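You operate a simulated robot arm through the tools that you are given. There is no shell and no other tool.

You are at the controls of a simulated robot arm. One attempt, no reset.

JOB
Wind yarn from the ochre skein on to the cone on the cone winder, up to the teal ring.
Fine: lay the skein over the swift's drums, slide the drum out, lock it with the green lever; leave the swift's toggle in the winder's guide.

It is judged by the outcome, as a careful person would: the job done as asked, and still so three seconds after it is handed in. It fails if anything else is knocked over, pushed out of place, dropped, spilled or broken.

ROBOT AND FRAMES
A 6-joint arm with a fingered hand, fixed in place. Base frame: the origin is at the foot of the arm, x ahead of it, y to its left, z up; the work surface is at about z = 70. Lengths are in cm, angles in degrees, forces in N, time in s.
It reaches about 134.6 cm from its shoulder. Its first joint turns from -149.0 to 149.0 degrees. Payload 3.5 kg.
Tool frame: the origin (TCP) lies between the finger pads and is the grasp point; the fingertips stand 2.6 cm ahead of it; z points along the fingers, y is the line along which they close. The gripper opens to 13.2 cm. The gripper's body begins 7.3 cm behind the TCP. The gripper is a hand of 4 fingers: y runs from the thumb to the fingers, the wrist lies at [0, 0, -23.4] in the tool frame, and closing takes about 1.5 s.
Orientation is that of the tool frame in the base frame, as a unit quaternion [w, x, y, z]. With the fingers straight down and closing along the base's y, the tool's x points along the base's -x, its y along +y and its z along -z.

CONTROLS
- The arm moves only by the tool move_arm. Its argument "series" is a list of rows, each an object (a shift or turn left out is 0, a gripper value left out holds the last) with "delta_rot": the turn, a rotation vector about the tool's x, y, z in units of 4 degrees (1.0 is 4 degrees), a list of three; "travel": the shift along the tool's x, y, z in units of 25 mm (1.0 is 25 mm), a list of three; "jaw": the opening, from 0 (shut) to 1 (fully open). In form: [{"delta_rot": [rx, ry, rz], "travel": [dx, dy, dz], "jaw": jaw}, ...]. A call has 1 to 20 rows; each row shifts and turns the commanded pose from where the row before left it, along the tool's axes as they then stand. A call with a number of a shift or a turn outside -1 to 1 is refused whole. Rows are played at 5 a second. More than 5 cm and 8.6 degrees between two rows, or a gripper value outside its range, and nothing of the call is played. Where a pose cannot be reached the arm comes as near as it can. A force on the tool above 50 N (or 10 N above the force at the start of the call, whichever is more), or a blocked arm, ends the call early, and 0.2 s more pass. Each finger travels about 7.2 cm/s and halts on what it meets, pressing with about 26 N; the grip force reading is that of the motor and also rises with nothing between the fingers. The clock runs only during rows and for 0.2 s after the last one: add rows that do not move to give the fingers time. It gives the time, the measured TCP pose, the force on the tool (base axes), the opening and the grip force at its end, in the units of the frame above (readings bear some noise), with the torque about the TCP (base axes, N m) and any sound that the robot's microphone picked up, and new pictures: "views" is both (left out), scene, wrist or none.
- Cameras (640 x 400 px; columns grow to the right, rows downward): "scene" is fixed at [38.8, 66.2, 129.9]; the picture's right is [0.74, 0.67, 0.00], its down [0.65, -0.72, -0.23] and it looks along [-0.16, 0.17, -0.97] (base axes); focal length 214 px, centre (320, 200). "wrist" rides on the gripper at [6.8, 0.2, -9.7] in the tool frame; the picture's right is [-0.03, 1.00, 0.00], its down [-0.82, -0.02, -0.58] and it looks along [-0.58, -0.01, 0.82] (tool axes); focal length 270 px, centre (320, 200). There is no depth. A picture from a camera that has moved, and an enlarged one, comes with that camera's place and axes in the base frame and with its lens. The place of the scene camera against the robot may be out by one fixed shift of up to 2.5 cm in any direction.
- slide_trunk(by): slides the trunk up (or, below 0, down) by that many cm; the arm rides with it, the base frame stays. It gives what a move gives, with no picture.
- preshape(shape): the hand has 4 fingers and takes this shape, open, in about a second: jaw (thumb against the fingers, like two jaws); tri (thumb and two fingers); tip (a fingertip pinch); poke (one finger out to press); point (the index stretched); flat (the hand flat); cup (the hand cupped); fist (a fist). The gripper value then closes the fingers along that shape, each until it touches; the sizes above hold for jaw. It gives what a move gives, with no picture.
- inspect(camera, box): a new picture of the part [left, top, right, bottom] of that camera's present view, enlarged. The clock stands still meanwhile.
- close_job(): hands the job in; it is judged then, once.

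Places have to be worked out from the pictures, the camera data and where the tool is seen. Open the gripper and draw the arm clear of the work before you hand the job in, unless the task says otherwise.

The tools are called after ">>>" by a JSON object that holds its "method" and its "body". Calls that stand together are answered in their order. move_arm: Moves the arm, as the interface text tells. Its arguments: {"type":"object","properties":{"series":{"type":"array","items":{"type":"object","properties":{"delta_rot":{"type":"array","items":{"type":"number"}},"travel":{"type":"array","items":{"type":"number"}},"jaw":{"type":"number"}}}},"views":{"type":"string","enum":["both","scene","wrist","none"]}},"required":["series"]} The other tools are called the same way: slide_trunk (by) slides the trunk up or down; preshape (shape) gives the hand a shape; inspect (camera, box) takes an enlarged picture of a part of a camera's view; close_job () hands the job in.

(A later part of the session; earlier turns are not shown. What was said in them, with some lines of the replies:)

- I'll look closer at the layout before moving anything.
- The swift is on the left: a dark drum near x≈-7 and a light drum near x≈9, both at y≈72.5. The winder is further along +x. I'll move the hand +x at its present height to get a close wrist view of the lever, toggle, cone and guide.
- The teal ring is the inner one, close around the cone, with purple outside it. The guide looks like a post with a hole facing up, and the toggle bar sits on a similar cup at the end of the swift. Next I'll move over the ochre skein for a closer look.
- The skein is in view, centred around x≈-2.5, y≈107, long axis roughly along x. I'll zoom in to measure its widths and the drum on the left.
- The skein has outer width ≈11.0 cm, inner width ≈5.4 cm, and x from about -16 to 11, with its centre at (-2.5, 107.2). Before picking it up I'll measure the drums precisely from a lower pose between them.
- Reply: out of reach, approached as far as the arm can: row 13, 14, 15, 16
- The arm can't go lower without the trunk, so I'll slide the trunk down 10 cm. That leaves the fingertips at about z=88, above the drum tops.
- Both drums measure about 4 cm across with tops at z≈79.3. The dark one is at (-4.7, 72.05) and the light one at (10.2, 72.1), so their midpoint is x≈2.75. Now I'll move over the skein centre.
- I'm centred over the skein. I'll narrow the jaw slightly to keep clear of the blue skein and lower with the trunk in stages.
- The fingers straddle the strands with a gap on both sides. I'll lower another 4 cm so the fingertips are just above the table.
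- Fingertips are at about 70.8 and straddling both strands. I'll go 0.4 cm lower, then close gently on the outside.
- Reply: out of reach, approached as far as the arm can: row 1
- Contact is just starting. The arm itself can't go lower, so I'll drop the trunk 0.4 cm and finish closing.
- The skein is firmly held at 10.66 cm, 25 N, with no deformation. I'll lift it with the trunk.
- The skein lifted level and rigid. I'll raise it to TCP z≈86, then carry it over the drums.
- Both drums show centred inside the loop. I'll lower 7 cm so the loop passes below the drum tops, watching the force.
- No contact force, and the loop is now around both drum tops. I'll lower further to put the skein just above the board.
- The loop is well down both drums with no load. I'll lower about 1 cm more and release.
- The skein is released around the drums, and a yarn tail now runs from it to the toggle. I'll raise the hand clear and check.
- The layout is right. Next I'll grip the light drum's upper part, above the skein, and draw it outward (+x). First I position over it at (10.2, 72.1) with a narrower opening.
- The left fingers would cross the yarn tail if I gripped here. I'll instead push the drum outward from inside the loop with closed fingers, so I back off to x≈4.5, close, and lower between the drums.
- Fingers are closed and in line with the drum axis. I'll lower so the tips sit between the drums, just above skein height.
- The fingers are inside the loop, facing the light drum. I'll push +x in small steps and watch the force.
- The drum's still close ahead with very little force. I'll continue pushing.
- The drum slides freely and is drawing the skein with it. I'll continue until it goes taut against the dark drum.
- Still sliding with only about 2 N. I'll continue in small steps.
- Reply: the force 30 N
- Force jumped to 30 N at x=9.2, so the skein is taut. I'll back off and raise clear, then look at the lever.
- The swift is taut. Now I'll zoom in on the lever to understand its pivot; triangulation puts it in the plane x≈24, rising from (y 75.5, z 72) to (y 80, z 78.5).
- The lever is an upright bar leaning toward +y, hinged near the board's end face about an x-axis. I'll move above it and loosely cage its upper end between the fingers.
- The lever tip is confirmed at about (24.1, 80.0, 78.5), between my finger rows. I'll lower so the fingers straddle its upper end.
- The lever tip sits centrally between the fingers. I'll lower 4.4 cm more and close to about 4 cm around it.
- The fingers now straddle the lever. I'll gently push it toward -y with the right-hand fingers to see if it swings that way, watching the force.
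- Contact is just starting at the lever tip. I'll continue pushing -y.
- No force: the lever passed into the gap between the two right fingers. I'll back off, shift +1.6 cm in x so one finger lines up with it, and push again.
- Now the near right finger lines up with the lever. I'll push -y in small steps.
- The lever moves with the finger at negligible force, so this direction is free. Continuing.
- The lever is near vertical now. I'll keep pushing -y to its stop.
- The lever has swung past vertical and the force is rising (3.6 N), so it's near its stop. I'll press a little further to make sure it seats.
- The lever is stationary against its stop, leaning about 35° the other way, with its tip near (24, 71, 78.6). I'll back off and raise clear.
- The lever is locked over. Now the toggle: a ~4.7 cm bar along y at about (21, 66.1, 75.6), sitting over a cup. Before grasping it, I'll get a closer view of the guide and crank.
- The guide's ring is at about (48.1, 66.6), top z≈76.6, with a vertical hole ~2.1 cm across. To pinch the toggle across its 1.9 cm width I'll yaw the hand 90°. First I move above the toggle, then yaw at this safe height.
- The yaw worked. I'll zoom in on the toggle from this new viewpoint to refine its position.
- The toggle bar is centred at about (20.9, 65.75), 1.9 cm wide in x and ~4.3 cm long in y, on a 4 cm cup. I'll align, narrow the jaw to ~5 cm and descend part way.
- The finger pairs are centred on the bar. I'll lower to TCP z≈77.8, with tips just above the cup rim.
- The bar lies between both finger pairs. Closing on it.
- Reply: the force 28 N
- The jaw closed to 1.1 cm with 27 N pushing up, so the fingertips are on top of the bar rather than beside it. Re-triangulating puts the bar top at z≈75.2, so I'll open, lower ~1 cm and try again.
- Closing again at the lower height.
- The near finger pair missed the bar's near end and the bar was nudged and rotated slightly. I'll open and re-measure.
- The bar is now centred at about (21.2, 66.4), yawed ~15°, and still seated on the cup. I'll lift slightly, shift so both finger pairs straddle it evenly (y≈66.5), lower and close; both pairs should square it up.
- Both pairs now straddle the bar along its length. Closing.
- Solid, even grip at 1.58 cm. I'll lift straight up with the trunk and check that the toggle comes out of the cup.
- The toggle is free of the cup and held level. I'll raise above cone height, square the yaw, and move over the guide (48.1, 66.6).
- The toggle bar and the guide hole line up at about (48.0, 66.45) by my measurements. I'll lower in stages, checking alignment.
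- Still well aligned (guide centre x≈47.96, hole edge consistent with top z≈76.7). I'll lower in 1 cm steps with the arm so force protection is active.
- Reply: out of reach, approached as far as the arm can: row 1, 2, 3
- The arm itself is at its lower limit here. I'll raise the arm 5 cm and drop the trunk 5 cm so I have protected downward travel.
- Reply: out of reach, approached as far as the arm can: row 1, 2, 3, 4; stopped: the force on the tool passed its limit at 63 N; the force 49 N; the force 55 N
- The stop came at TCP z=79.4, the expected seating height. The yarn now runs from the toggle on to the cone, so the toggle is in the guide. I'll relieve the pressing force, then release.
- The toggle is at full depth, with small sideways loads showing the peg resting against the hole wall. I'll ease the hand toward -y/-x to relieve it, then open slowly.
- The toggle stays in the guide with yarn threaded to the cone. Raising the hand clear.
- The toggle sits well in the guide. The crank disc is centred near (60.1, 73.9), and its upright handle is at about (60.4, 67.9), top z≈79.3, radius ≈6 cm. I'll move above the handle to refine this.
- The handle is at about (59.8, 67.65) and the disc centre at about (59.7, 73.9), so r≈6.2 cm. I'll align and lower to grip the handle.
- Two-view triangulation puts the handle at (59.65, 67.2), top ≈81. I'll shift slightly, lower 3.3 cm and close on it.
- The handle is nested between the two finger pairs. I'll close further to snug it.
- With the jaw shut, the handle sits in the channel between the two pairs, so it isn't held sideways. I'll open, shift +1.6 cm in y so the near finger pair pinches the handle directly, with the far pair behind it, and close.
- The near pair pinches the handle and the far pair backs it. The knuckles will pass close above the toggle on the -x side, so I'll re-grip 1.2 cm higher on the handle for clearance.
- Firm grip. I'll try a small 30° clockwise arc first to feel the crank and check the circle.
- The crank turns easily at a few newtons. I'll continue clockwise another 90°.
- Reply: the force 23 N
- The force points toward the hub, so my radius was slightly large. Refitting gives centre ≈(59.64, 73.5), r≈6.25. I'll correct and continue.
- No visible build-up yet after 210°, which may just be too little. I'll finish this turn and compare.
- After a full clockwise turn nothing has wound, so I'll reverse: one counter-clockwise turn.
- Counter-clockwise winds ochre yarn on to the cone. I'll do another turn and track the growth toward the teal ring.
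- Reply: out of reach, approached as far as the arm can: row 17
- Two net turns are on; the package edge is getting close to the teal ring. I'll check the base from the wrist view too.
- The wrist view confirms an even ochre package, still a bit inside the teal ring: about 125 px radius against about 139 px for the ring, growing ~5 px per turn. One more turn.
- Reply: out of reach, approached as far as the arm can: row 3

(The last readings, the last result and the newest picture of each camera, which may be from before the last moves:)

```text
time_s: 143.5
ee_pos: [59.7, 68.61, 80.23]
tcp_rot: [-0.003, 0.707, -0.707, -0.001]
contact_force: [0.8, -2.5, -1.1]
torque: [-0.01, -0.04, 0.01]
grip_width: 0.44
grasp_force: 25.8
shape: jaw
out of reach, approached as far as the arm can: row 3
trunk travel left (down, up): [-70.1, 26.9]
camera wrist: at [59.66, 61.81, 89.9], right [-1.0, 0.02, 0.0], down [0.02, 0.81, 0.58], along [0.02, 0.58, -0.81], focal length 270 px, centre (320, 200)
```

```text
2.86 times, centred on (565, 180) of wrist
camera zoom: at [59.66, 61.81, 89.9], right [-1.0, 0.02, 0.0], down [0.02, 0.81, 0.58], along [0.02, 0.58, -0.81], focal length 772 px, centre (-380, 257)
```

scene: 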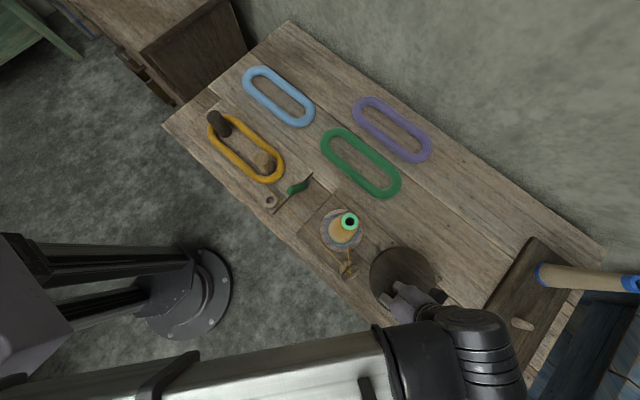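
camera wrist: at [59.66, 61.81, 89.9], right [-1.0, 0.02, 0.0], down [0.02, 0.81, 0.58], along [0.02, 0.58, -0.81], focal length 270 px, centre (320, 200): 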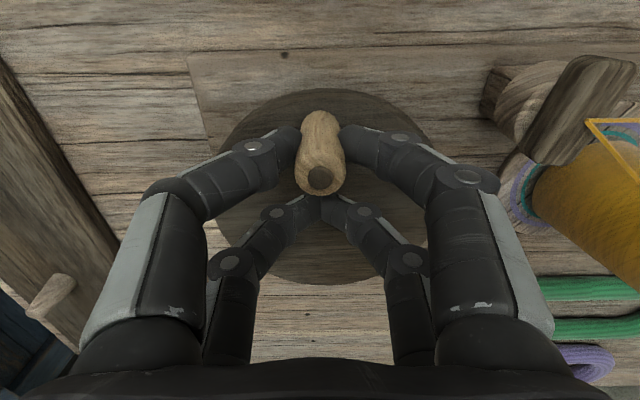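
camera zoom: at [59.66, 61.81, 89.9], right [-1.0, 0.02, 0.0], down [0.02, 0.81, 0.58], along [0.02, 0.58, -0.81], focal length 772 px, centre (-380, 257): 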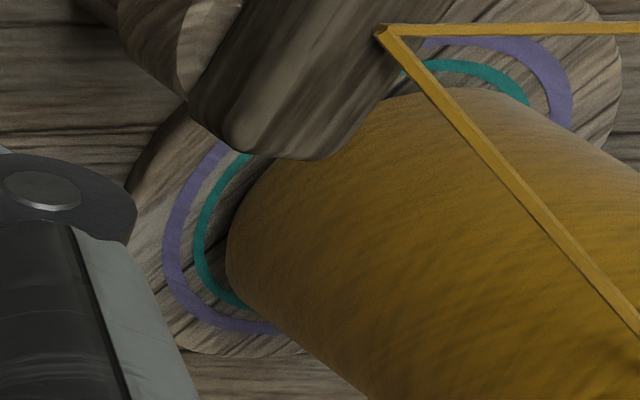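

The package radius is now ≈3.5 cm and growing ≈0.22 cm per turn. The teal ring spans ≈3.55–3.85 cm (purple ≈4.4). I'll wind about another 0.65 turn and check again.

>>> {"method": "move_arm", "body": {"series": [{"travel": [-0.151, -0.855, 0]}, {"travel": [-0.434, -0.752, 0]}, {"travel": [-0.665, -0.558, 0]}, {"travel": [-0.816, -0.297, 0]}, {"travel": [-0.868, 0, 0]}, {"travel": [-0.816, 0.297, 0]}, {"travel": [-0.665, 0.558, 0]}, {"travel": [-0.434, 0.752, 0]}, {"travel": [-0.151, 0.855, 0]}, {"travel": [0, 0, 0]}]}}

>>> {"method": "inspect", "body": {"camera": "scene", "box": [320, 210, 360, 250]}}

```text
time_s: 145.7
ee_pos: [59.64, 81.2, 80.24]
tcp_rot: [-0.003, 0.707, -0.707, -0.001]
contact_force: [1.8, -10.5, -2.5]
torque: [-0.12, -0.01, 0.04]
grip_width: 0.43
grasp_force: 25.7
shape: jaw
trunk travel left (down, up): [-70.1, 26.9]
camera wrist: at [59.55, 74.26, 89.92], right [-1.0, 0.03, 0.0], down [0.02, 0.81, 0.58], along [0.02, 0.58, -0.81], focal length 270 px, centre (320, 200)
```

scene: 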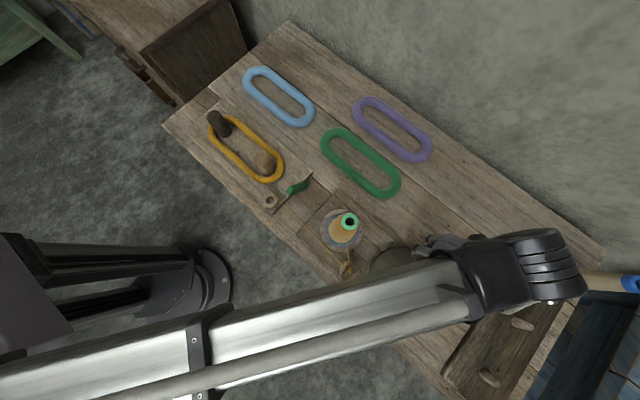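
wrist: 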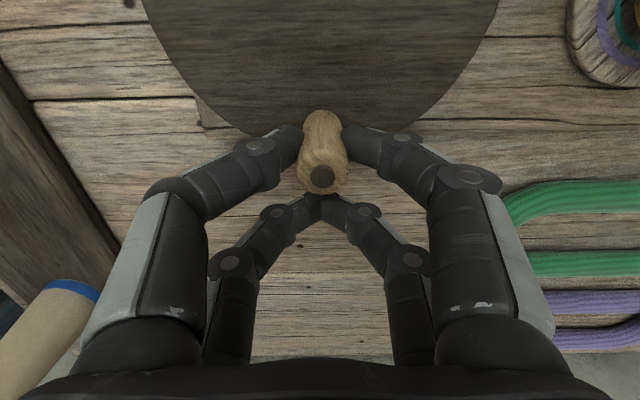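

```text
10.00 times, centred on (340, 230) of scene
camera zoom: at [38.8, 66.2, 129.9], right [0.74, 0.67, 0.0], down [0.65, -0.72, -0.23], along [-0.16, 0.17, -0.97], focal length 2145 px, centre (120, -100)
```

zoom: 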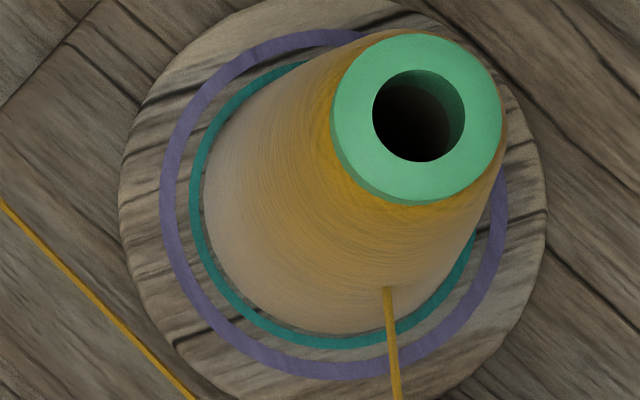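

The displayed package updates in steps; it looks unchanged this half turn, so the next step should come soon. I'll advance 60° and re-check.

>>> {"method": "move_arm", "body": {"series": [{"travel": [0.151, 0.855, 0]}, {"travel": [0.434, 0.752, 0]}, {"travel": [0.665, 0.558, 0]}, {"travel": [0, 0, 0]}], "views": "wrist"}}

>>> {"method": "inspect", "body": {"camera": "scene", "box": [320, 210, 360, 250]}}

```text
time_s: 146.7
ee_pos: [54.3, 78.11, 80.28]
tcp_rot: [-0.004, 0.707, -0.707, 0.0]
contact_force: [2.0, -1.8, -1.3]
torque: [0.0, -0.02, 0.03]
grip_width: 0.46
grasp_force: 26.1
shape: jaw
trunk travel left (down, up): [-70.1, 26.9]
camera wrist: at [54.17, 71.18, 89.89], right [-1.0, 0.03, 0.0], down [0.02, 0.81, 0.58], along [0.02, 0.58, -0.81], focal length 270 px, centre (320, 200)
```

wrist: 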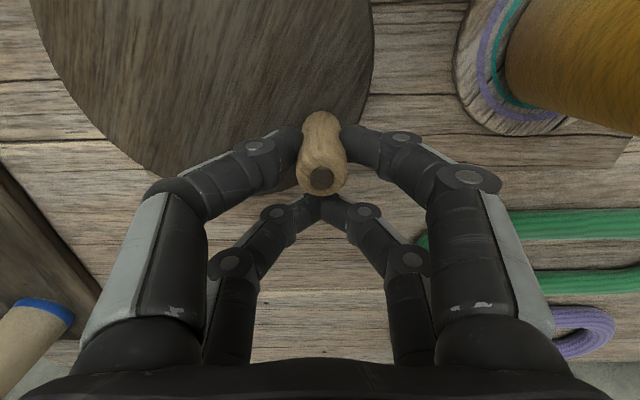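

```text
10.00 times, centred on (340, 230) of scene
camera zoom: at [38.8, 66.2, 129.9], right [0.74, 0.67, 0.0], down [0.65, -0.72, -0.23], along [-0.16, 0.17, -0.97], focal length 2145 px, centre (120, -100)
```

zoom: 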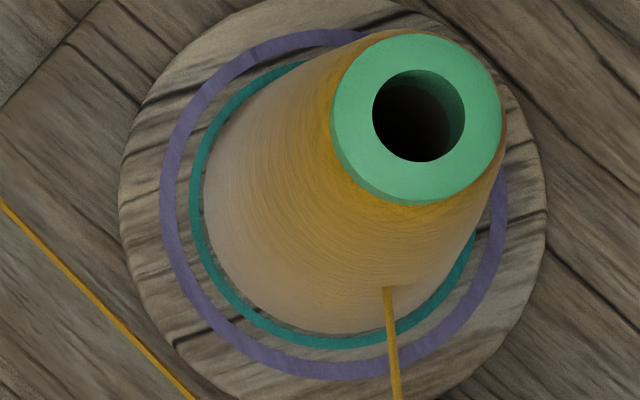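

No step yet at 3.67 turns. I'll look at the base from this closer wrist viewpoint.

>>> {"method": "inspect", "body": {"camera": "wrist", "box": [450, 0, 640, 140]}}

>>> {"method": "inspect", "body": {"camera": "scene", "box": [195, 100, 300, 200]}}

```text
2.86 times, centred on (545, 70) of wrist
camera zoom: at [54.17, 71.18, 89.89], right [-1.0, 0.03, 0.0], down [0.02, 0.81, 0.58], along [0.02, 0.58, -0.81], focal length 772 px, centre (-323, 571)
```

zoom: 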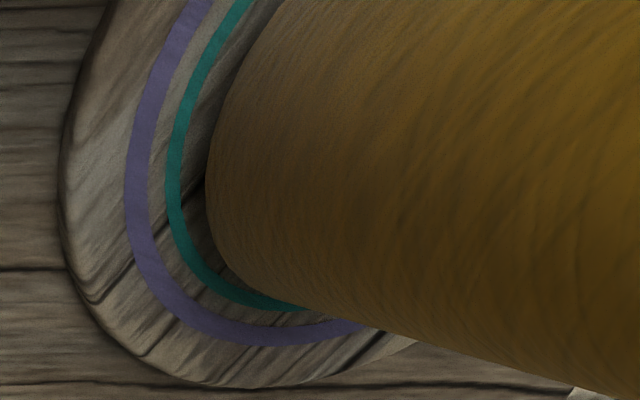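

```text
4.00 times, centred on (248, 150) of scene
camera zoom: at [38.8, 66.2, 129.9], right [0.74, 0.67, 0.0], down [0.65, -0.72, -0.23], along [-0.16, 0.17, -0.97], focal length 858 px, centre (610, 400)
```

zoom: 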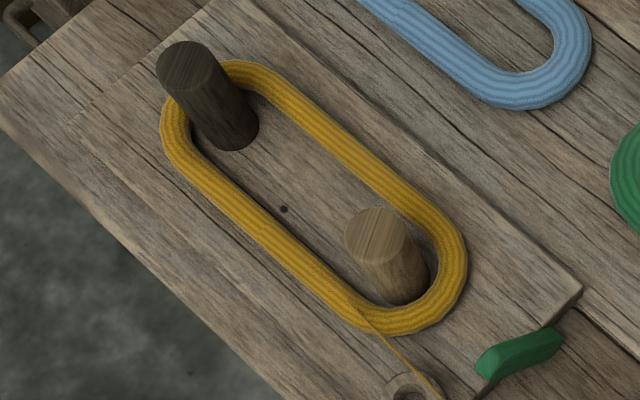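

From two viewpoints the displayed radius is ≈3.55 cm, at the inner edge of the teal line (centre ≈3.70). I'll advance a bit more, 60° at a time, until the edge lies on the teal ring.

>>> {"method": "move_arm", "body": {"series": [{"travel": [0.816, 0.297, 0]}, {"travel": [0.868, 0, 0]}, {"travel": [0.816, -0.297, 0]}, {"travel": [0, 0, 0]}], "views": "none"}}

>>> {"method": "inspect", "body": {"camera": "scene", "box": [320, 210, 360, 250]}}

```text
time_s: 147.7
ee_pos: [54.2, 71.67, 80.25]
tcp_rot: [0.003, -0.707, 0.708, 0.001]
contact_force: [-3.8, -2.8, -1.4]
torque: [0.01, 0.07, -0.05]
grip_width: 0.43
grasp_force: 25.7
shape: jaw
trunk travel left (down, up): [-70.1, 26.9]
```

```text
10.00 times, centred on (340, 230) of scene
camera zoom: at [38.8, 66.2, 129.9], right [0.74, 0.67, 0.0], down [0.65, -0.72, -0.23], along [-0.16, 0.17, -0.97], focal length 2145 px, centre (120, -100)
```

zoom: 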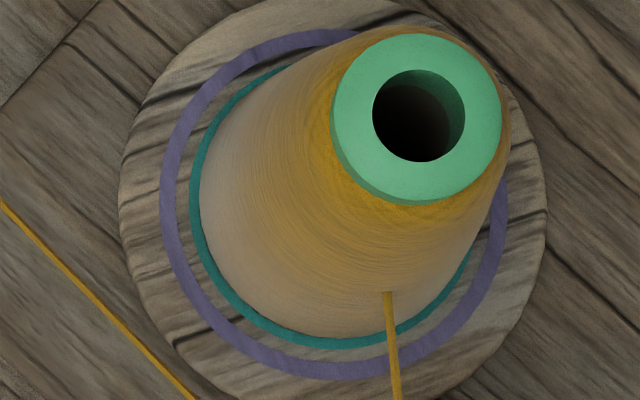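

The package edge now sits on the teal line: vertically projected, its radius is ≈3.65–3.7 cm against the line's centre at ≈3.70. I'll stop winding here, open gently and raise clear.

>>> {"method": "move_arm", "body": {"series": [{"jaw": 0.08}, {"jaw": 0.15}, {"jaw": 0.25}, {"jaw": 0.28}, {"jaw": 0.28}], "views": "wrist"}}

```text
time_s: 148.9
ee_pos: [54.34, 71.79, 80.19]
tcp_rot: [-0.004, 0.707, -0.707, 0.0]
contact_force: [-0.2, -0.2, -0.4]
torque: [0.0, 0.01, 0.01]
grip_width: 3.64
grasp_force: 0.0
shape: jaw
trunk travel left (down, up): [-70.1, 26.9]
camera wrist: at [54.18, 64.89, 89.9], right [-1.0, 0.03, 0.0], down [0.02, 0.81, 0.58], along [0.02, 0.58, -0.81], focal length 270 px, centre (320, 200)
```

wrist: 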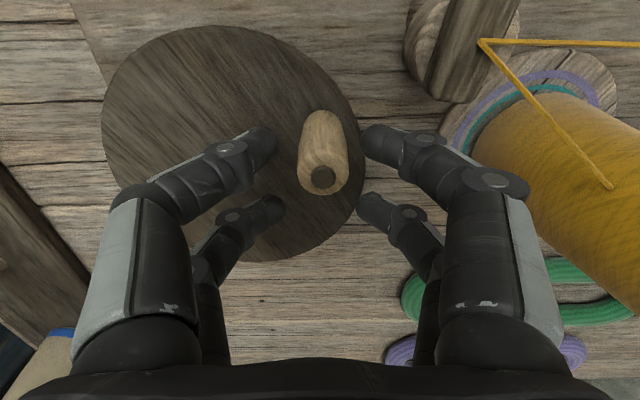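

The handle is free. Raising straight up, then I'll check everything.

>>> {"method": "slide_trunk", "body": {"by": 17}}

>>> {"method": "move_arm", "body": {"series": [{"travel": [0.5, -0.5, 0]}, {"travel": [1, -0.5, 0]}, {"travel": [1, 0, 0]}, {"travel": [1, 0, 0]}, {"travel": [1, 0, 0]}, {"travel": [0, 0, 0]}]}}

>>> {"method": "inspect", "body": {"camera": "scene", "box": [310, 200, 370, 290]}}

>>> {"method": "inspect", "body": {"camera": "scene", "box": [190, 90, 330, 220]}}

```text
time_s: 150.8
ee_pos: [54.46, 71.78, 97.25]
tcp_rot: [-0.003, 0.707, -0.707, -0.001]
contact_force: [-0.6, 0.5, -0.6]
torque: [-0.03, -0.03, 0.01]
grip_width: 3.66
grasp_force: 0.1
shape: jaw
trunk travel left (down, up): [-87.1, 9.9]
```

```text
time_s: 152.2
ee_pos: [56.54, 60.39, 97.28]
tcp_rot: [0.003, -0.707, 0.707, 0.0]
contact_force: [-0.3, 0.2, -0.7]
torque: [-0.01, -0.03, 0.02]
grip_width: 3.67
grasp_force: 0.1
shape: jaw
trunk travel left (down, up): [-87.1, 9.9]
camera wrist: at [56.62, 53.51, 106.9], right [-1.0, 0.02, 0.0], down [0.02, 0.81, 0.58], along [0.02, 0.58, -0.81], focal length 270 px, centre (320, 200)
```

scene: 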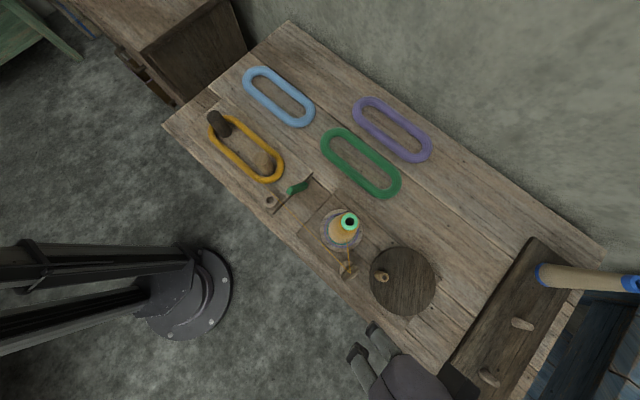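
wrist: 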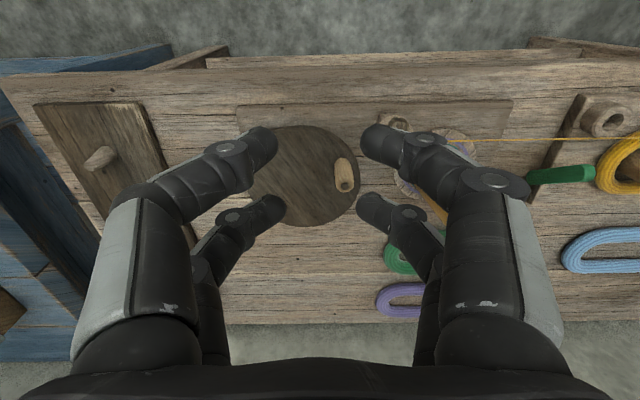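

```text
4.44 times, centred on (340, 245) of scene
camera zoom: at [38.8, 66.2, 129.9], right [0.74, 0.67, 0.0], down [0.65, -0.72, -0.23], along [-0.16, 0.17, -0.97], focal length 953 px, centre (231, 0)
```

zoom: 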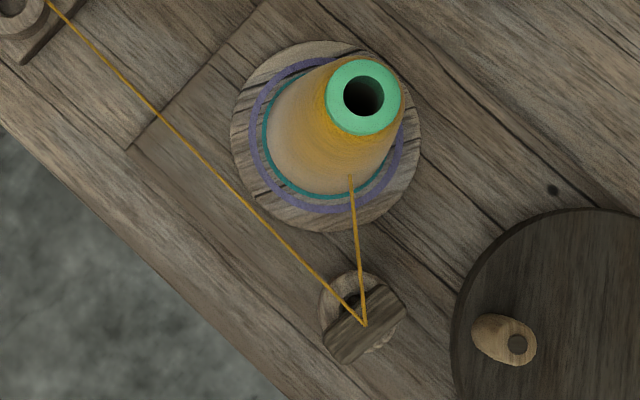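

```text
3.08 times, centred on (260, 155) of scene
camera zoom: at [38.8, 66.2, 129.9], right [0.74, 0.67, 0.0], down [0.65, -0.72, -0.23], along [-0.16, 0.17, -0.97], focal length 660 px, centre (505, 338)
```

zoom: 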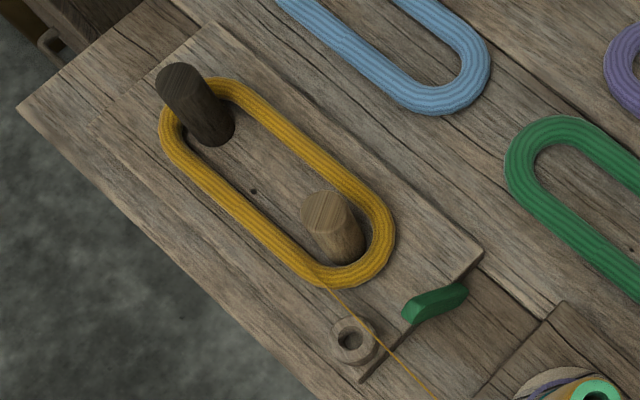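

All looks in place. To verify the package against the teal ring without parallax, I'll put the wrist camera directly above the cone, with the fingertips staying well above it.

>>> {"method": "move_arm", "body": {"series": [{"travel": [-0.9, 0.71, 0], "jaw": 0.8}, {"travel": [-0.9, 0.71, 0]}, {"travel": [-0.9, 0.71, 0]}, {"travel": [-0.9, 0.71, 0]}, {"travel": [-0.9, 0.71, 0]}, {"travel": [-0.9, 0.71, 0]}, {"travel": [-0.9, 0.71, 0]}, {"travel": [-0.9, 0.71, 0]}, {"travel": [-0.9, 0.71, 0]}, {"delta_rot": [0, 1, 0]}, {"delta_rot": [0, 1, 0]}, {"delta_rot": [0, 1, 0]}, {"travel": [0, 0, 0]}, {"travel": [0, 0, 0]}]}}

>>> {"method": "inspect", "body": {"camera": "wrist", "box": [240, 0, 400, 160]}}

```text
time_s: 155.2
ee_pos: [40.69, 80.69, 97.68]
tcp_rot: [0.071, 0.704, -0.703, 0.073]
contact_force: [-0.1, -0.5, 0.2]
torque: [-0.02, 0.01, -0.04]
grip_width: 10.55
grasp_force: 0.0
shape: jaw
out of reach, approached as far as the arm can: row 12
trunk travel left (down, up): [-87.1, 9.9]
camera wrist: at [40.6, 76.0, 108.61], right [-1.0, 0.02, -0.01], down [0.02, 0.92, 0.4], along [0.02, 0.4, -0.92], focal length 270 px, centre (320, 200)
```

scene: 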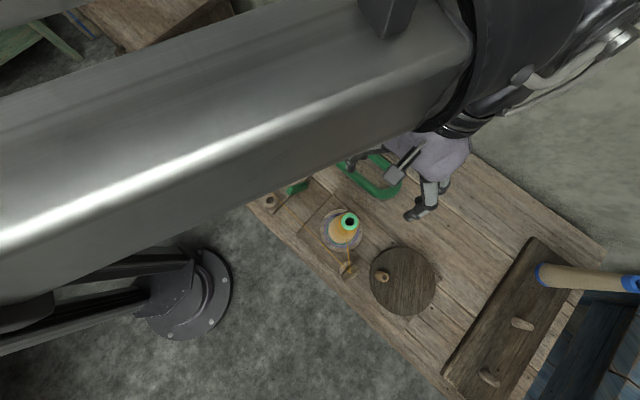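
wrist: 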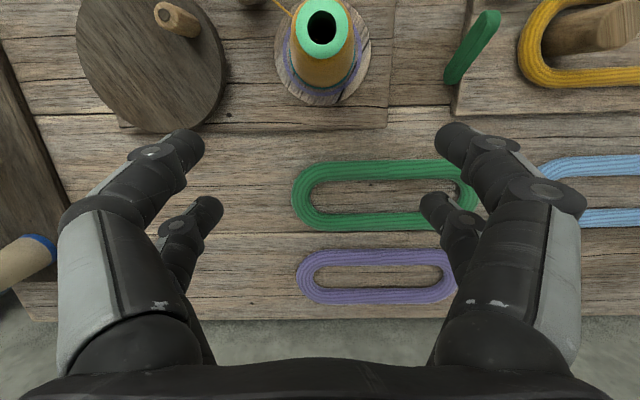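

```text
2.50 times, centred on (320, 80) of wrist
camera zoom: at [40.6, 76.0, 108.61], right [-1.0, 0.02, -0.01], down [0.02, 0.92, 0.4], along [0.02, 0.4, -0.92], focal length 676 px, centre (320, 500)
```

zoom: 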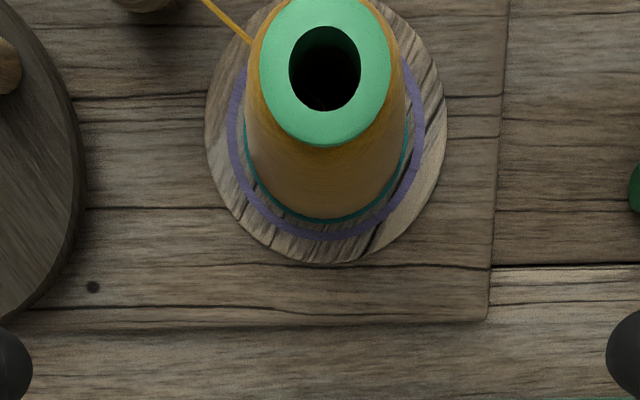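

>>> {"method": "inspect", "body": {"camera": "wrist", "box": [285, 40, 365, 110]}}

```text
5.71 times, centred on (325, 75) of wrist
camera zoom: at [40.6, 76.0, 108.61], right [-1.0, 0.02, -0.01], down [0.02, 0.92, 0.4], along [0.02, 0.4, -0.92], focal length 1544 px, centre (291, 914)
```

zoom: 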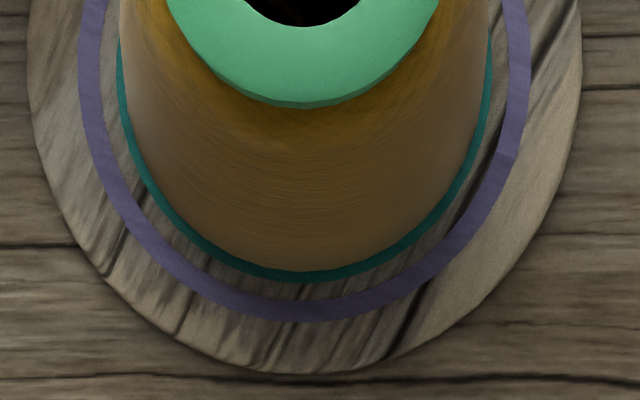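

Seen from overhead, the package edge just meets the inner edge of the teal line all round. I'll add about half a turn more so it lies properly on the ring. First I undo the tilt and return above the handle at my release pose.

>>> {"method": "move_arm", "body": {"series": [{"delta_rot": [0, -1, 0], "jaw": 0.5}, {"delta_rot": [0, -1, 0]}, {"delta_rot": [0, -0.92, 0], "jaw": 0.28}, {"travel": [0.6, -0.92, 0]}, {"travel": [0.6, -0.92, 0]}, {"travel": [0.6, -0.92, 0]}, {"travel": [0.6, -0.92, 0]}, {"travel": [0.6, -0.92, 0]}, {"travel": [0.56, -0.86, 0]}, {"travel": [0, 0, 0]}, {"travel": [0, 0, 0]}]}}

```text
time_s: 157.6
ee_pos: [54.45, 71.8, 97.25]
tcp_rot: [-0.001, 0.707, -0.707, 0.001]
contact_force: [0.1, 0.6, -0.6]
torque: [-0.04, -0.01, -0.04]
grip_width: 3.74
grasp_force: 0.1
shape: jaw
out of reach, approached as far as the arm can: row 2
trunk travel left (down, up): [-87.1, 9.9]
camera wrist: at [54.36, 64.97, 106.94], right [-1.0, 0.02, 0.0], down [0.02, 0.82, 0.58], along [0.02, 0.58, -0.82], focal length 270 px, centre (320, 200)
```

scene: 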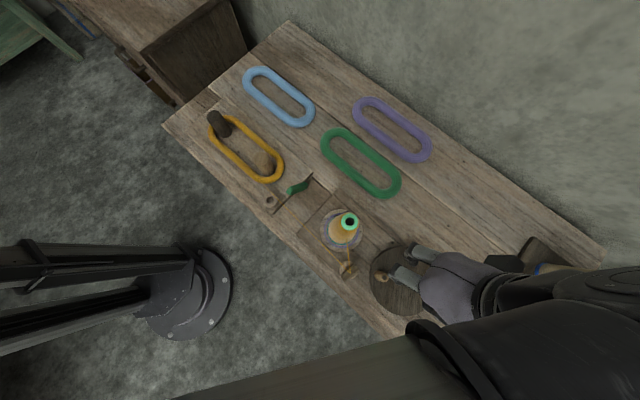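
wrist: 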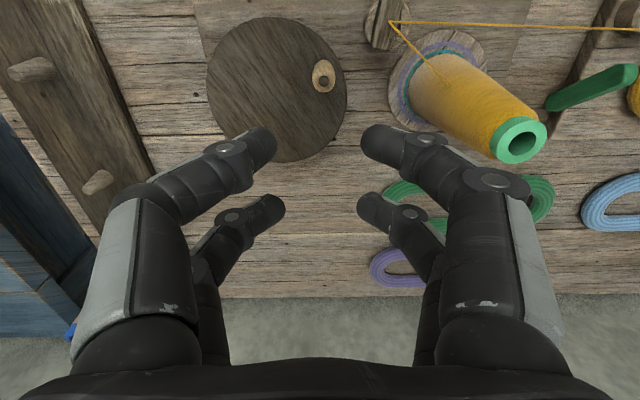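

I'm back at the release pose above the handle. Lowering in two stages, checking alignment.

>>> {"method": "slide_trunk", "body": {"by": -12.5}}

>>> {"method": "move_arm", "body": {"series": [{"jaw": 0.34}, {"jaw": 0.34}], "views": "wrist"}}

```text
time_s: 159.2
ee_pos: [54.41, 71.75, 84.84]
tcp_rot: [-0.002, 0.707, -0.707, 0.002]
contact_force: [0.6, 0.0, 0.0]
torque: [-0.01, 0.0, -0.02]
grip_width: 3.71
grasp_force: 0.2
shape: jaw
trunk travel left (down, up): [-74.6, 22.4]
```

```text
time_s: 159.8
ee_pos: [54.46, 71.9, 84.78]
tcp_rot: [-0.001, 0.707, -0.707, 0.001]
contact_force: [0.2, 0.4, 0.5]
torque: [0.02, -0.01, 0.01]
grip_width: 4.45
grasp_force: 0.0
shape: jaw
trunk travel left (down, up): [-74.6, 22.4]
camera wrist: at [54.36, 64.98, 94.44], right [-1.0, 0.03, 0.0], down [0.02, 0.82, 0.58], along [0.02, 0.58, -0.82], focal length 270 px, centre (320, 200)
```

wrist: 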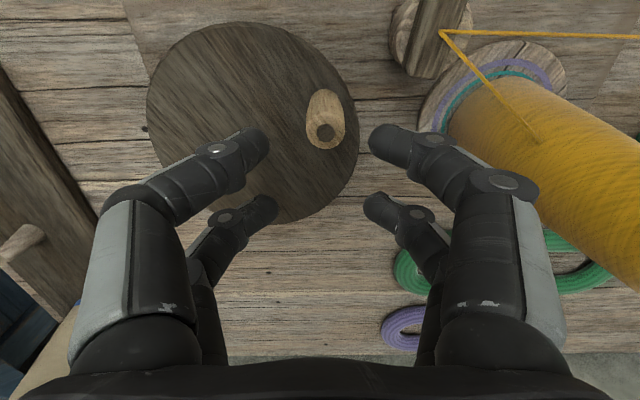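

The handle is centred between the near finger pair. Lowering to grip height and closing.

>>> {"method": "slide_trunk", "body": {"by": -4.6}}

>>> {"method": "move_arm", "body": {"series": [{"jaw": 0.26}, {"jaw": 0.2}, {"jaw": 0.14}, {"jaw": 0.08}, {"jaw": 0.04}, {"jaw": 0.0}, {"jaw": 0.0}], "views": "wrist"}}

>>> {"method": "inspect", "body": {"camera": "scene", "box": [320, 210, 360, 250]}}

```text
time_s: 160.6
ee_pos: [54.52, 71.85, 80.21]
tcp_rot: [-0.001, 0.708, -0.707, 0.001]
contact_force: [0.2, -0.1, -0.2]
torque: [0.0, 0.01, -0.02]
grip_width: 4.44
grasp_force: 0.0
shape: jaw
trunk travel left (down, up): [-70.0, 27.0]
```

```text
time_s: 162.2
ee_pos: [54.46, 71.97, 80.12]
tcp_rot: [0.001, -0.707, 0.707, -0.001]
contact_force: [-1.7, -1.1, -3.2]
torque: [0.08, -0.01, -0.05]
grip_width: 0.23
grasp_force: 26.2
shape: jaw
trunk travel left (down, up): [-70.0, 27.0]
camera wrist: at [54.36, 64.98, 89.82], right [-1.0, 0.03, 0.0], down [0.02, 0.82, 0.58], along [0.02, 0.58, -0.82], focal length 270 px, centre (320, 200)
```

wrist: 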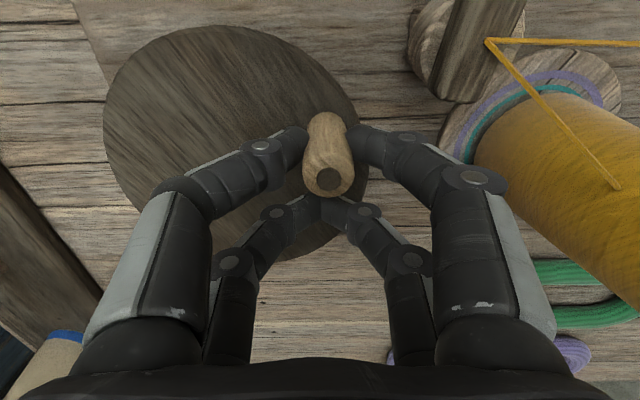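

```text
10.00 times, centred on (340, 230) of scene
camera zoom: at [38.8, 66.2, 129.9], right [0.74, 0.67, 0.0], down [0.65, -0.72, -0.23], along [-0.16, 0.17, -0.97], focal length 2145 px, centre (120, -100)
```

zoom: 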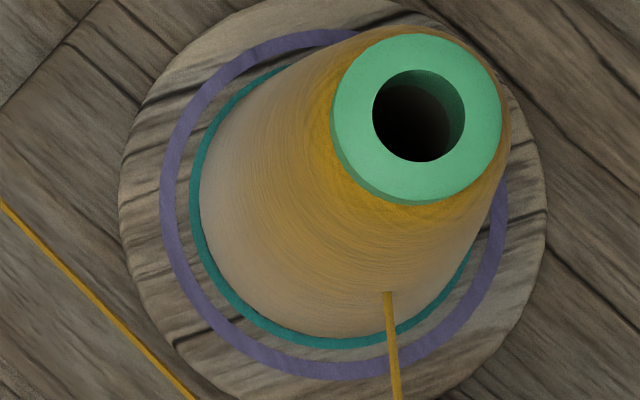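

Grip is good. I'll continue 60° to complete four turns and check.

>>> {"method": "move_arm", "body": {"series": [{"travel": [0.665, -0.558, 0]}, {"travel": [0.434, -0.752, 0]}, {"travel": [0.151, -0.855, 0]}, {"travel": [-0.151, -0.855, 0]}, {"travel": [-0.434, -0.752, 0]}, {"travel": [0, 0, 0]}], "views": "wrist"}}

>>> {"method": "inspect", "body": {"camera": "scene", "box": [320, 210, 360, 250]}}

```text
time_s: 163.6
ee_pos: [63.98, 70.35, 80.14]
tcp_rot: [0.002, -0.707, 0.707, -0.001]
contact_force: [2.8, -2.7, -3.7]
torque: [-0.01, -0.06, 0.04]
grip_width: 0.22
grasp_force: 26.2
shape: jaw
trunk travel left (down, up): [-70.0, 27.0]
camera wrist: at [63.82, 63.39, 89.82], right [-1.0, 0.03, 0.0], down [0.02, 0.82, 0.58], along [0.02, 0.58, -0.82], focal length 270 px, centre (320, 200)
```

wrist: 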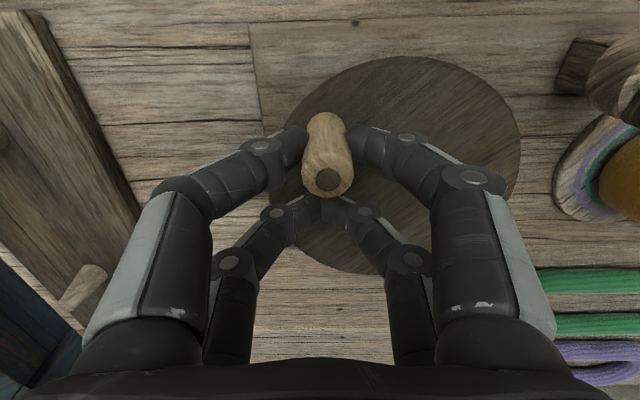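

```text
10.00 times, centred on (340, 230) of scene
camera zoom: at [38.8, 66.2, 129.9], right [0.74, 0.67, 0.0], down [0.65, -0.72, -0.23], along [-0.16, 0.17, -0.97], focal length 2145 px, centre (120, -100)
```

zoom: 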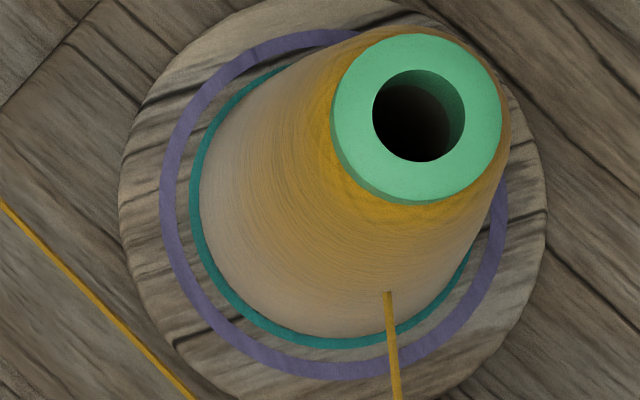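

No step yet at 4.1 turns. Another 60°.

>>> {"method": "move_arm", "body": {"series": [{"travel": [-0.665, -0.558, 0]}, {"travel": [-0.816, -0.297, 0]}, {"travel": [-0.868, 0, 0]}, {"travel": [0, 0, 0]}], "views": "none"}}

>>> {"method": "inspect", "body": {"camera": "scene", "box": [320, 210, 360, 250]}}

```text
time_s: 164.6
ee_pos: [66.07, 76.0, 80.02]
tcp_rot: [0.0, 0.707, -0.707, 0.001]
contact_force: [-7.6, -1.5, -4.4]
torque: [0.06, 0.15, -0.12]
grip_width: 0.18
grasp_force: 25.8
shape: jaw
trunk travel left (down, up): [-70.0, 27.0]
```

```text
10.00 times, centred on (340, 230) of scene
camera zoom: at [38.8, 66.2, 129.9], right [0.74, 0.67, 0.0], down [0.65, -0.72, -0.23], along [-0.16, 0.17, -0.97], focal length 2145 px, centre (120, -100)
```

zoom: 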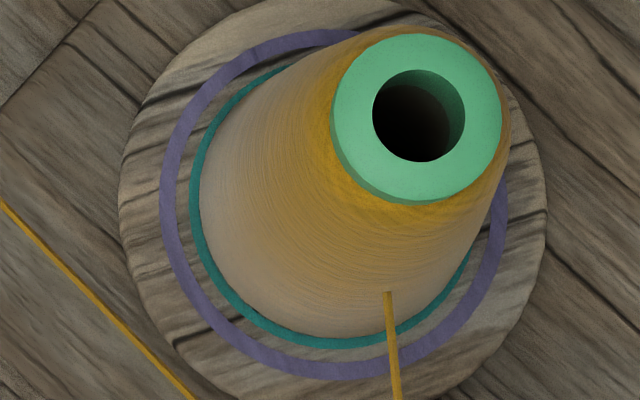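

Continuing in 60° steps until the next visible increment.

>>> {"method": "move_arm", "body": {"series": [{"travel": [-0.816, 0.297, 0]}, {"travel": [-0.665, 0.558, 0]}, {"travel": [-0.434, 0.752, 0]}, {"travel": [0, 0, 0]}], "views": "none"}}

>>> {"method": "inspect", "body": {"camera": "scene", "box": [320, 210, 360, 250]}}

```text
time_s: 165.6
ee_pos: [62.11, 80.72, 80.04]
tcp_rot: [0.001, -0.707, 0.707, -0.001]
contact_force: [-2.2, -9.7, -5.8]
torque: [-0.06, 0.06, -0.01]
grip_width: 0.18
grasp_force: 26.0
shape: jaw
trunk travel left (down, up): [-70.0, 27.0]
```

```text
10.00 times, centred on (340, 230) of scene
camera zoom: at [38.8, 66.2, 129.9], right [0.74, 0.67, 0.0], down [0.65, -0.72, -0.23], along [-0.16, 0.17, -0.97], focal length 2145 px, centre (120, -100)
```

zoom: 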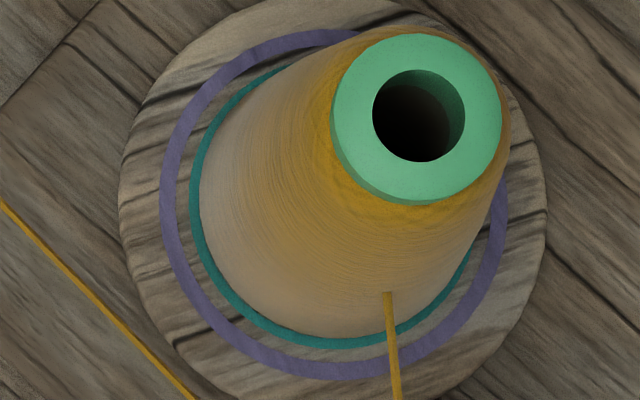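

Another 40°.

>>> {"method": "move_arm", "body": {"series": [{"travel": [-0.151, 0.855, 0]}, {"travel": [0.151, 0.855, 0]}, {"travel": [0, 0, 0]}], "views": "none"}}

>>> {"method": "inspect", "body": {"camera": "scene", "box": [320, 210, 360, 250]}}

```text
time_s: 166.4
ee_pos: [57.95, 80.81, 80.08]
tcp_rot: [-0.001, 0.707, -0.707, 0.002]
contact_force: [2.7, -6.4, -2.6]
torque: [-0.03, -0.03, 0.03]
grip_width: 0.19
grasp_force: 26.2
shape: jaw
trunk travel left (down, up): [-70.0, 27.0]
```

```text
10.00 times, centred on (340, 230) of scene
camera zoom: at [38.8, 66.2, 129.9], right [0.74, 0.67, 0.0], down [0.65, -0.72, -0.23], along [-0.16, 0.17, -0.97], focal length 2145 px, centre (120, -100)
```

zoom: 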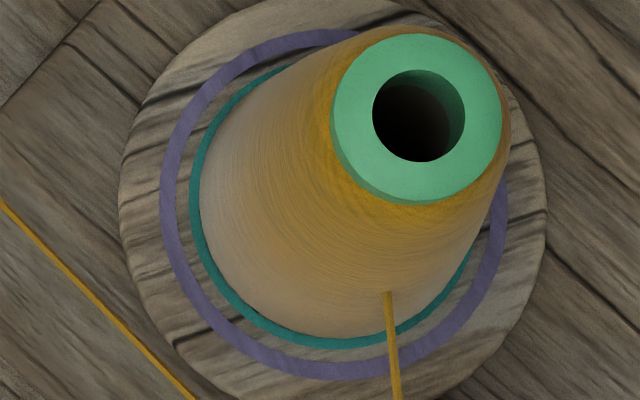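

Since the true amount lies between displayed steps, continuing to the next step can't pass the ring. Another 40°.

>>> {"method": "move_arm", "body": {"series": [{"travel": [0.434, 0.752, 0]}, {"travel": [0.665, 0.558, 0]}, {"travel": [0, 0, 0]}], "views": "none"}}

>>> {"method": "inspect", "body": {"camera": "scene", "box": [320, 210, 360, 250]}}

```text
time_s: 167.2
ee_pos: [54.49, 78.15, 80.08]
tcp_rot: [-0.001, 0.707, -0.707, 0.001]
contact_force: [3.8, -3.6, -2.4]
torque: [0.01, -0.08, 0.08]
grip_width: 0.23
grasp_force: 26.5
shape: jaw
trunk travel left (down, up): [-70.0, 27.0]
```

```text
10.00 times, centred on (340, 230) of scene
camera zoom: at [38.8, 66.2, 129.9], right [0.74, 0.67, 0.0], down [0.65, -0.72, -0.23], along [-0.16, 0.17, -0.97], focal length 2145 px, centre (120, -100)
```

zoom: 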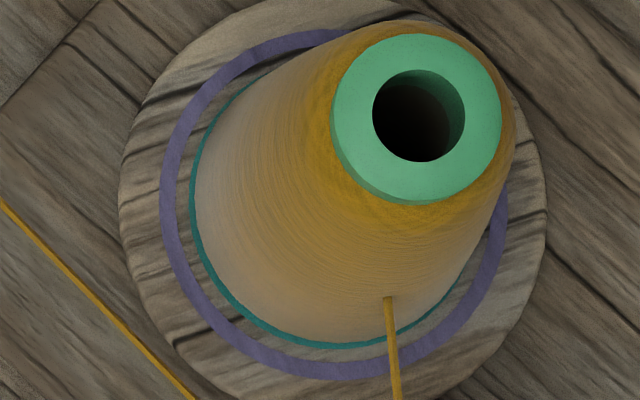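

The package edge now lies right on the teal line (radius ≈3.7 cm, at the line's centre). I'll stop, release the handle and raise clear.

>>> {"method": "move_arm", "body": {"series": [{"jaw": 0.08}, {"jaw": 0.15}, {"jaw": 0.25}, {"jaw": 0.28}, {"jaw": 0.28}], "views": "none"}}

>>> {"method": "slide_trunk", "body": {"by": 17}}

>>> {"method": "move_arm", "body": {"series": [{"travel": [0, 0, 0]}]}}

>>> {"method": "inspect", "body": {"camera": "scene", "box": [310, 200, 370, 290]}}

>>> {"method": "inspect", "body": {"camera": "scene", "box": [190, 90, 330, 220]}}

```text
time_s: 168.4
ee_pos: [54.5, 78.17, 80.2]
tcp_rot: [-0.002, 0.708, -0.706, 0.0]
contact_force: [0.4, -0.2, -0.4]
torque: [-0.01, 0.0, 0.04]
grip_width: 3.64
grasp_force: 0.1
shape: jaw
trunk travel left (down, up): [-70.0, 27.0]
```

```text
time_s: 170.4
ee_pos: [54.47, 78.14, 97.12]
tcp_rot: [0.001, -0.707, 0.707, -0.002]
contact_force: [-0.3, 0.2, -0.8]
torque: [-0.04, -0.02, -0.01]
grip_width: 3.63
grasp_force: 0.0
shape: jaw
trunk travel left (down, up): [-87.0, 10.0]
```

```text
time_s: 170.8
ee_pos: [54.62, 78.18, 97.08]
tcp_rot: [-0.001, 0.708, -0.706, 0.001]
contact_force: [-0.6, 0.7, 0.1]
torque: [-0.01, -0.02, 0.02]
grip_width: 3.67
grasp_force: 0.1
shape: jaw
trunk travel left (down, up): [-87.0, 10.0]
camera wrist: at [54.38, 71.32, 106.84], right [-1.0, 0.03, 0.0], down [0.02, 0.82, 0.58], along [0.02, 0.58, -0.82], focal length 270 px, centre (320, 200)
```

scene: 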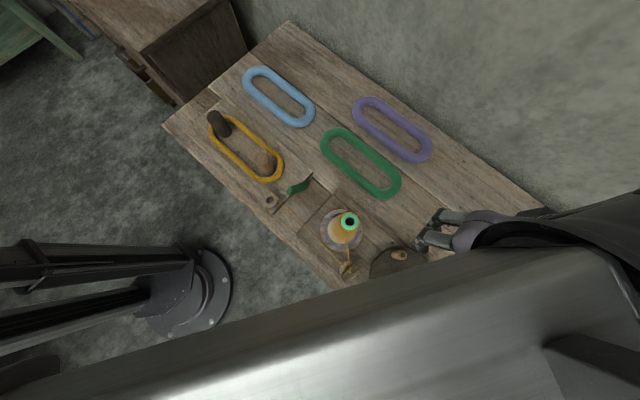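
wrist: 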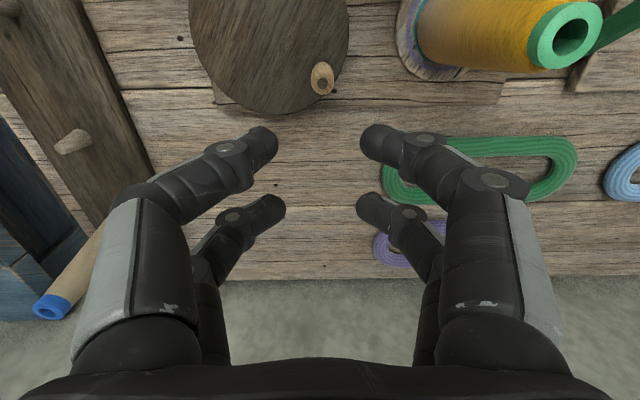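

```text
4.44 times, centred on (340, 245) of scene
camera zoom: at [38.8, 66.2, 129.9], right [0.74, 0.67, 0.0], down [0.65, -0.72, -0.23], along [-0.16, 0.17, -0.97], focal length 953 px, centre (231, 0)
```

zoom: 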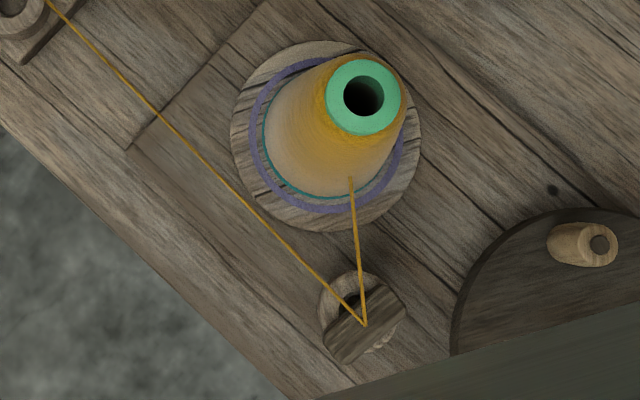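

```text
3.08 times, centred on (260, 155) of scene
camera zoom: at [38.8, 66.2, 129.9], right [0.74, 0.67, 0.0], down [0.65, -0.72, -0.23], along [-0.16, 0.17, -0.97], focal length 660 px, centre (505, 338)
```

zoom: 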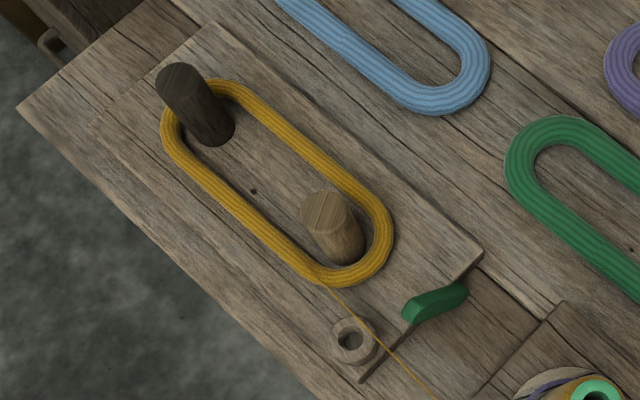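

Everything is in place: skein on the locked swift, toggle in the guide, package up to the teal ring. I'll open the hand and draw the arm clear to the robot's side of the table.

>>> {"method": "slide_trunk", "body": {"by": 8}}

>>> {"method": "move_arm", "body": {"series": [{"travel": [0.9, -0.3, 0], "jaw": 0.6}, {"travel": [0.9, -0.3, 0], "jaw": 0.9}, {"travel": [0.9, -0.3, 0]}, {"travel": [0.9, 0, 0]}, {"travel": [0.9, 0, 0]}, {"travel": [0.9, 0, 0]}, {"travel": [0.9, 0, 0]}, {"travel": [0.9, 0, 0]}, {"travel": [0, 0, 0]}, {"travel": [0, 0, 0]}]}}

>>> {"method": "inspect", "body": {"camera": "scene", "box": [320, 210, 360, 250]}}

```text
time_s: 171.9
ee_pos: [54.49, 78.15, 105.11]
tcp_rot: [-0.001, 0.708, -0.707, 0.001]
contact_force: [0.6, 0.2, -0.1]
torque: [0.01, -0.01, -0.03]
grip_width: 3.68
grasp_force: 0.2
shape: jaw
trunk travel left (down, up): [-95.0, 2.0]
```

```text
time_s: 174.1
ee_pos: [56.86, 60.18, 105.18]
tcp_rot: [-0.001, 0.707, -0.707, 0.001]
contact_force: [0.1, 0.0, 0.0]
torque: [0.02, 0.0, 0.02]
grip_width: 11.88
grasp_force: 0.1
shape: jaw
trunk travel left (down, up): [-95.0, 2.0]
camera wrist: at [56.63, 53.3, 114.84], right [-1.0, 0.03, 0.0], down [0.02, 0.82, 0.58], along [0.02, 0.58, -0.82], focal length 270 px, centre (320, 200)
```

scene: 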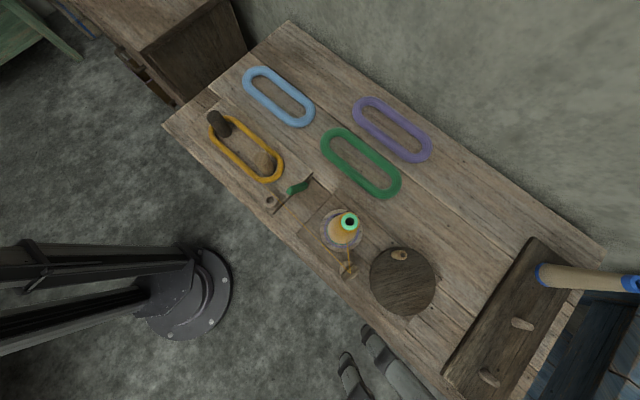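
wrist: 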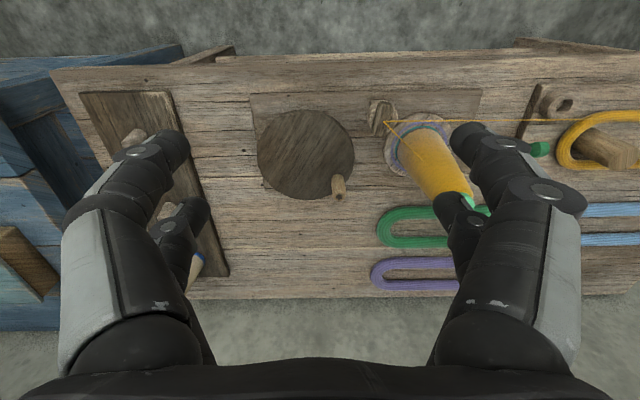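

```text
10.00 times, centred on (340, 230) of scene
camera zoom: at [38.8, 66.2, 129.9], right [0.74, 0.67, 0.0], down [0.65, -0.72, -0.23], along [-0.16, 0.17, -0.97], focal length 2145 px, centre (120, -100)
```

zoom: 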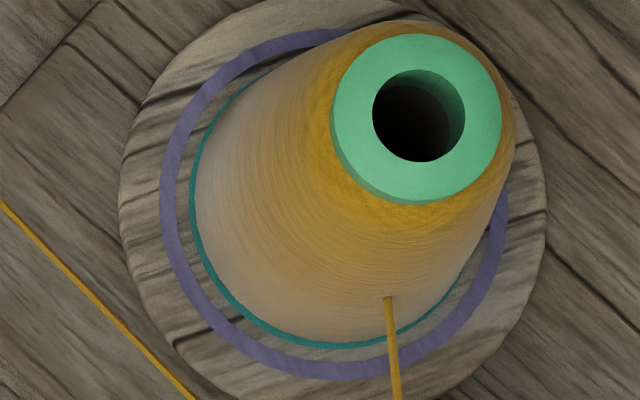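

The final view shows the arm clear and nothing disturbed. The ochre package reaches the teal ring, the toggle is in the guide and the lever is locked over, so I'm handing the job in.

>>> {"method": "close_job", "body": {}}

```text
The job is handed in.
```

The job is done and handed in. Ochre yarn is wound on the cone up to the teal ring, and nothing else on the table looks moved or knocked over.

- **Swift:** the ochre skein is over both drums. I slid the light drum out until the skein went taut, at about 30 N. The green lever is swung over to its other stop to lock the drum. I did not push the drum back to test the lock.
- **Toggle:** it is seated in the winder's guide, with the yarn running from the skein through it to the cone. My first two grips missed and nudged the bar while it was still on the swift. When I set it in the guide, the downward force reached 63 N before the arm stopped. It stayed seated afterwards.
- **Cone:** my first turn of the crank was clockwise and wound nothing. About 4.7 turns counter-clockwise brought the yarn's edge on to the teal line, at a radius of about 3.7 cm by my measurement. It is well short of the purple ring.

The hand is open and the arm is drawn back clear of the work.
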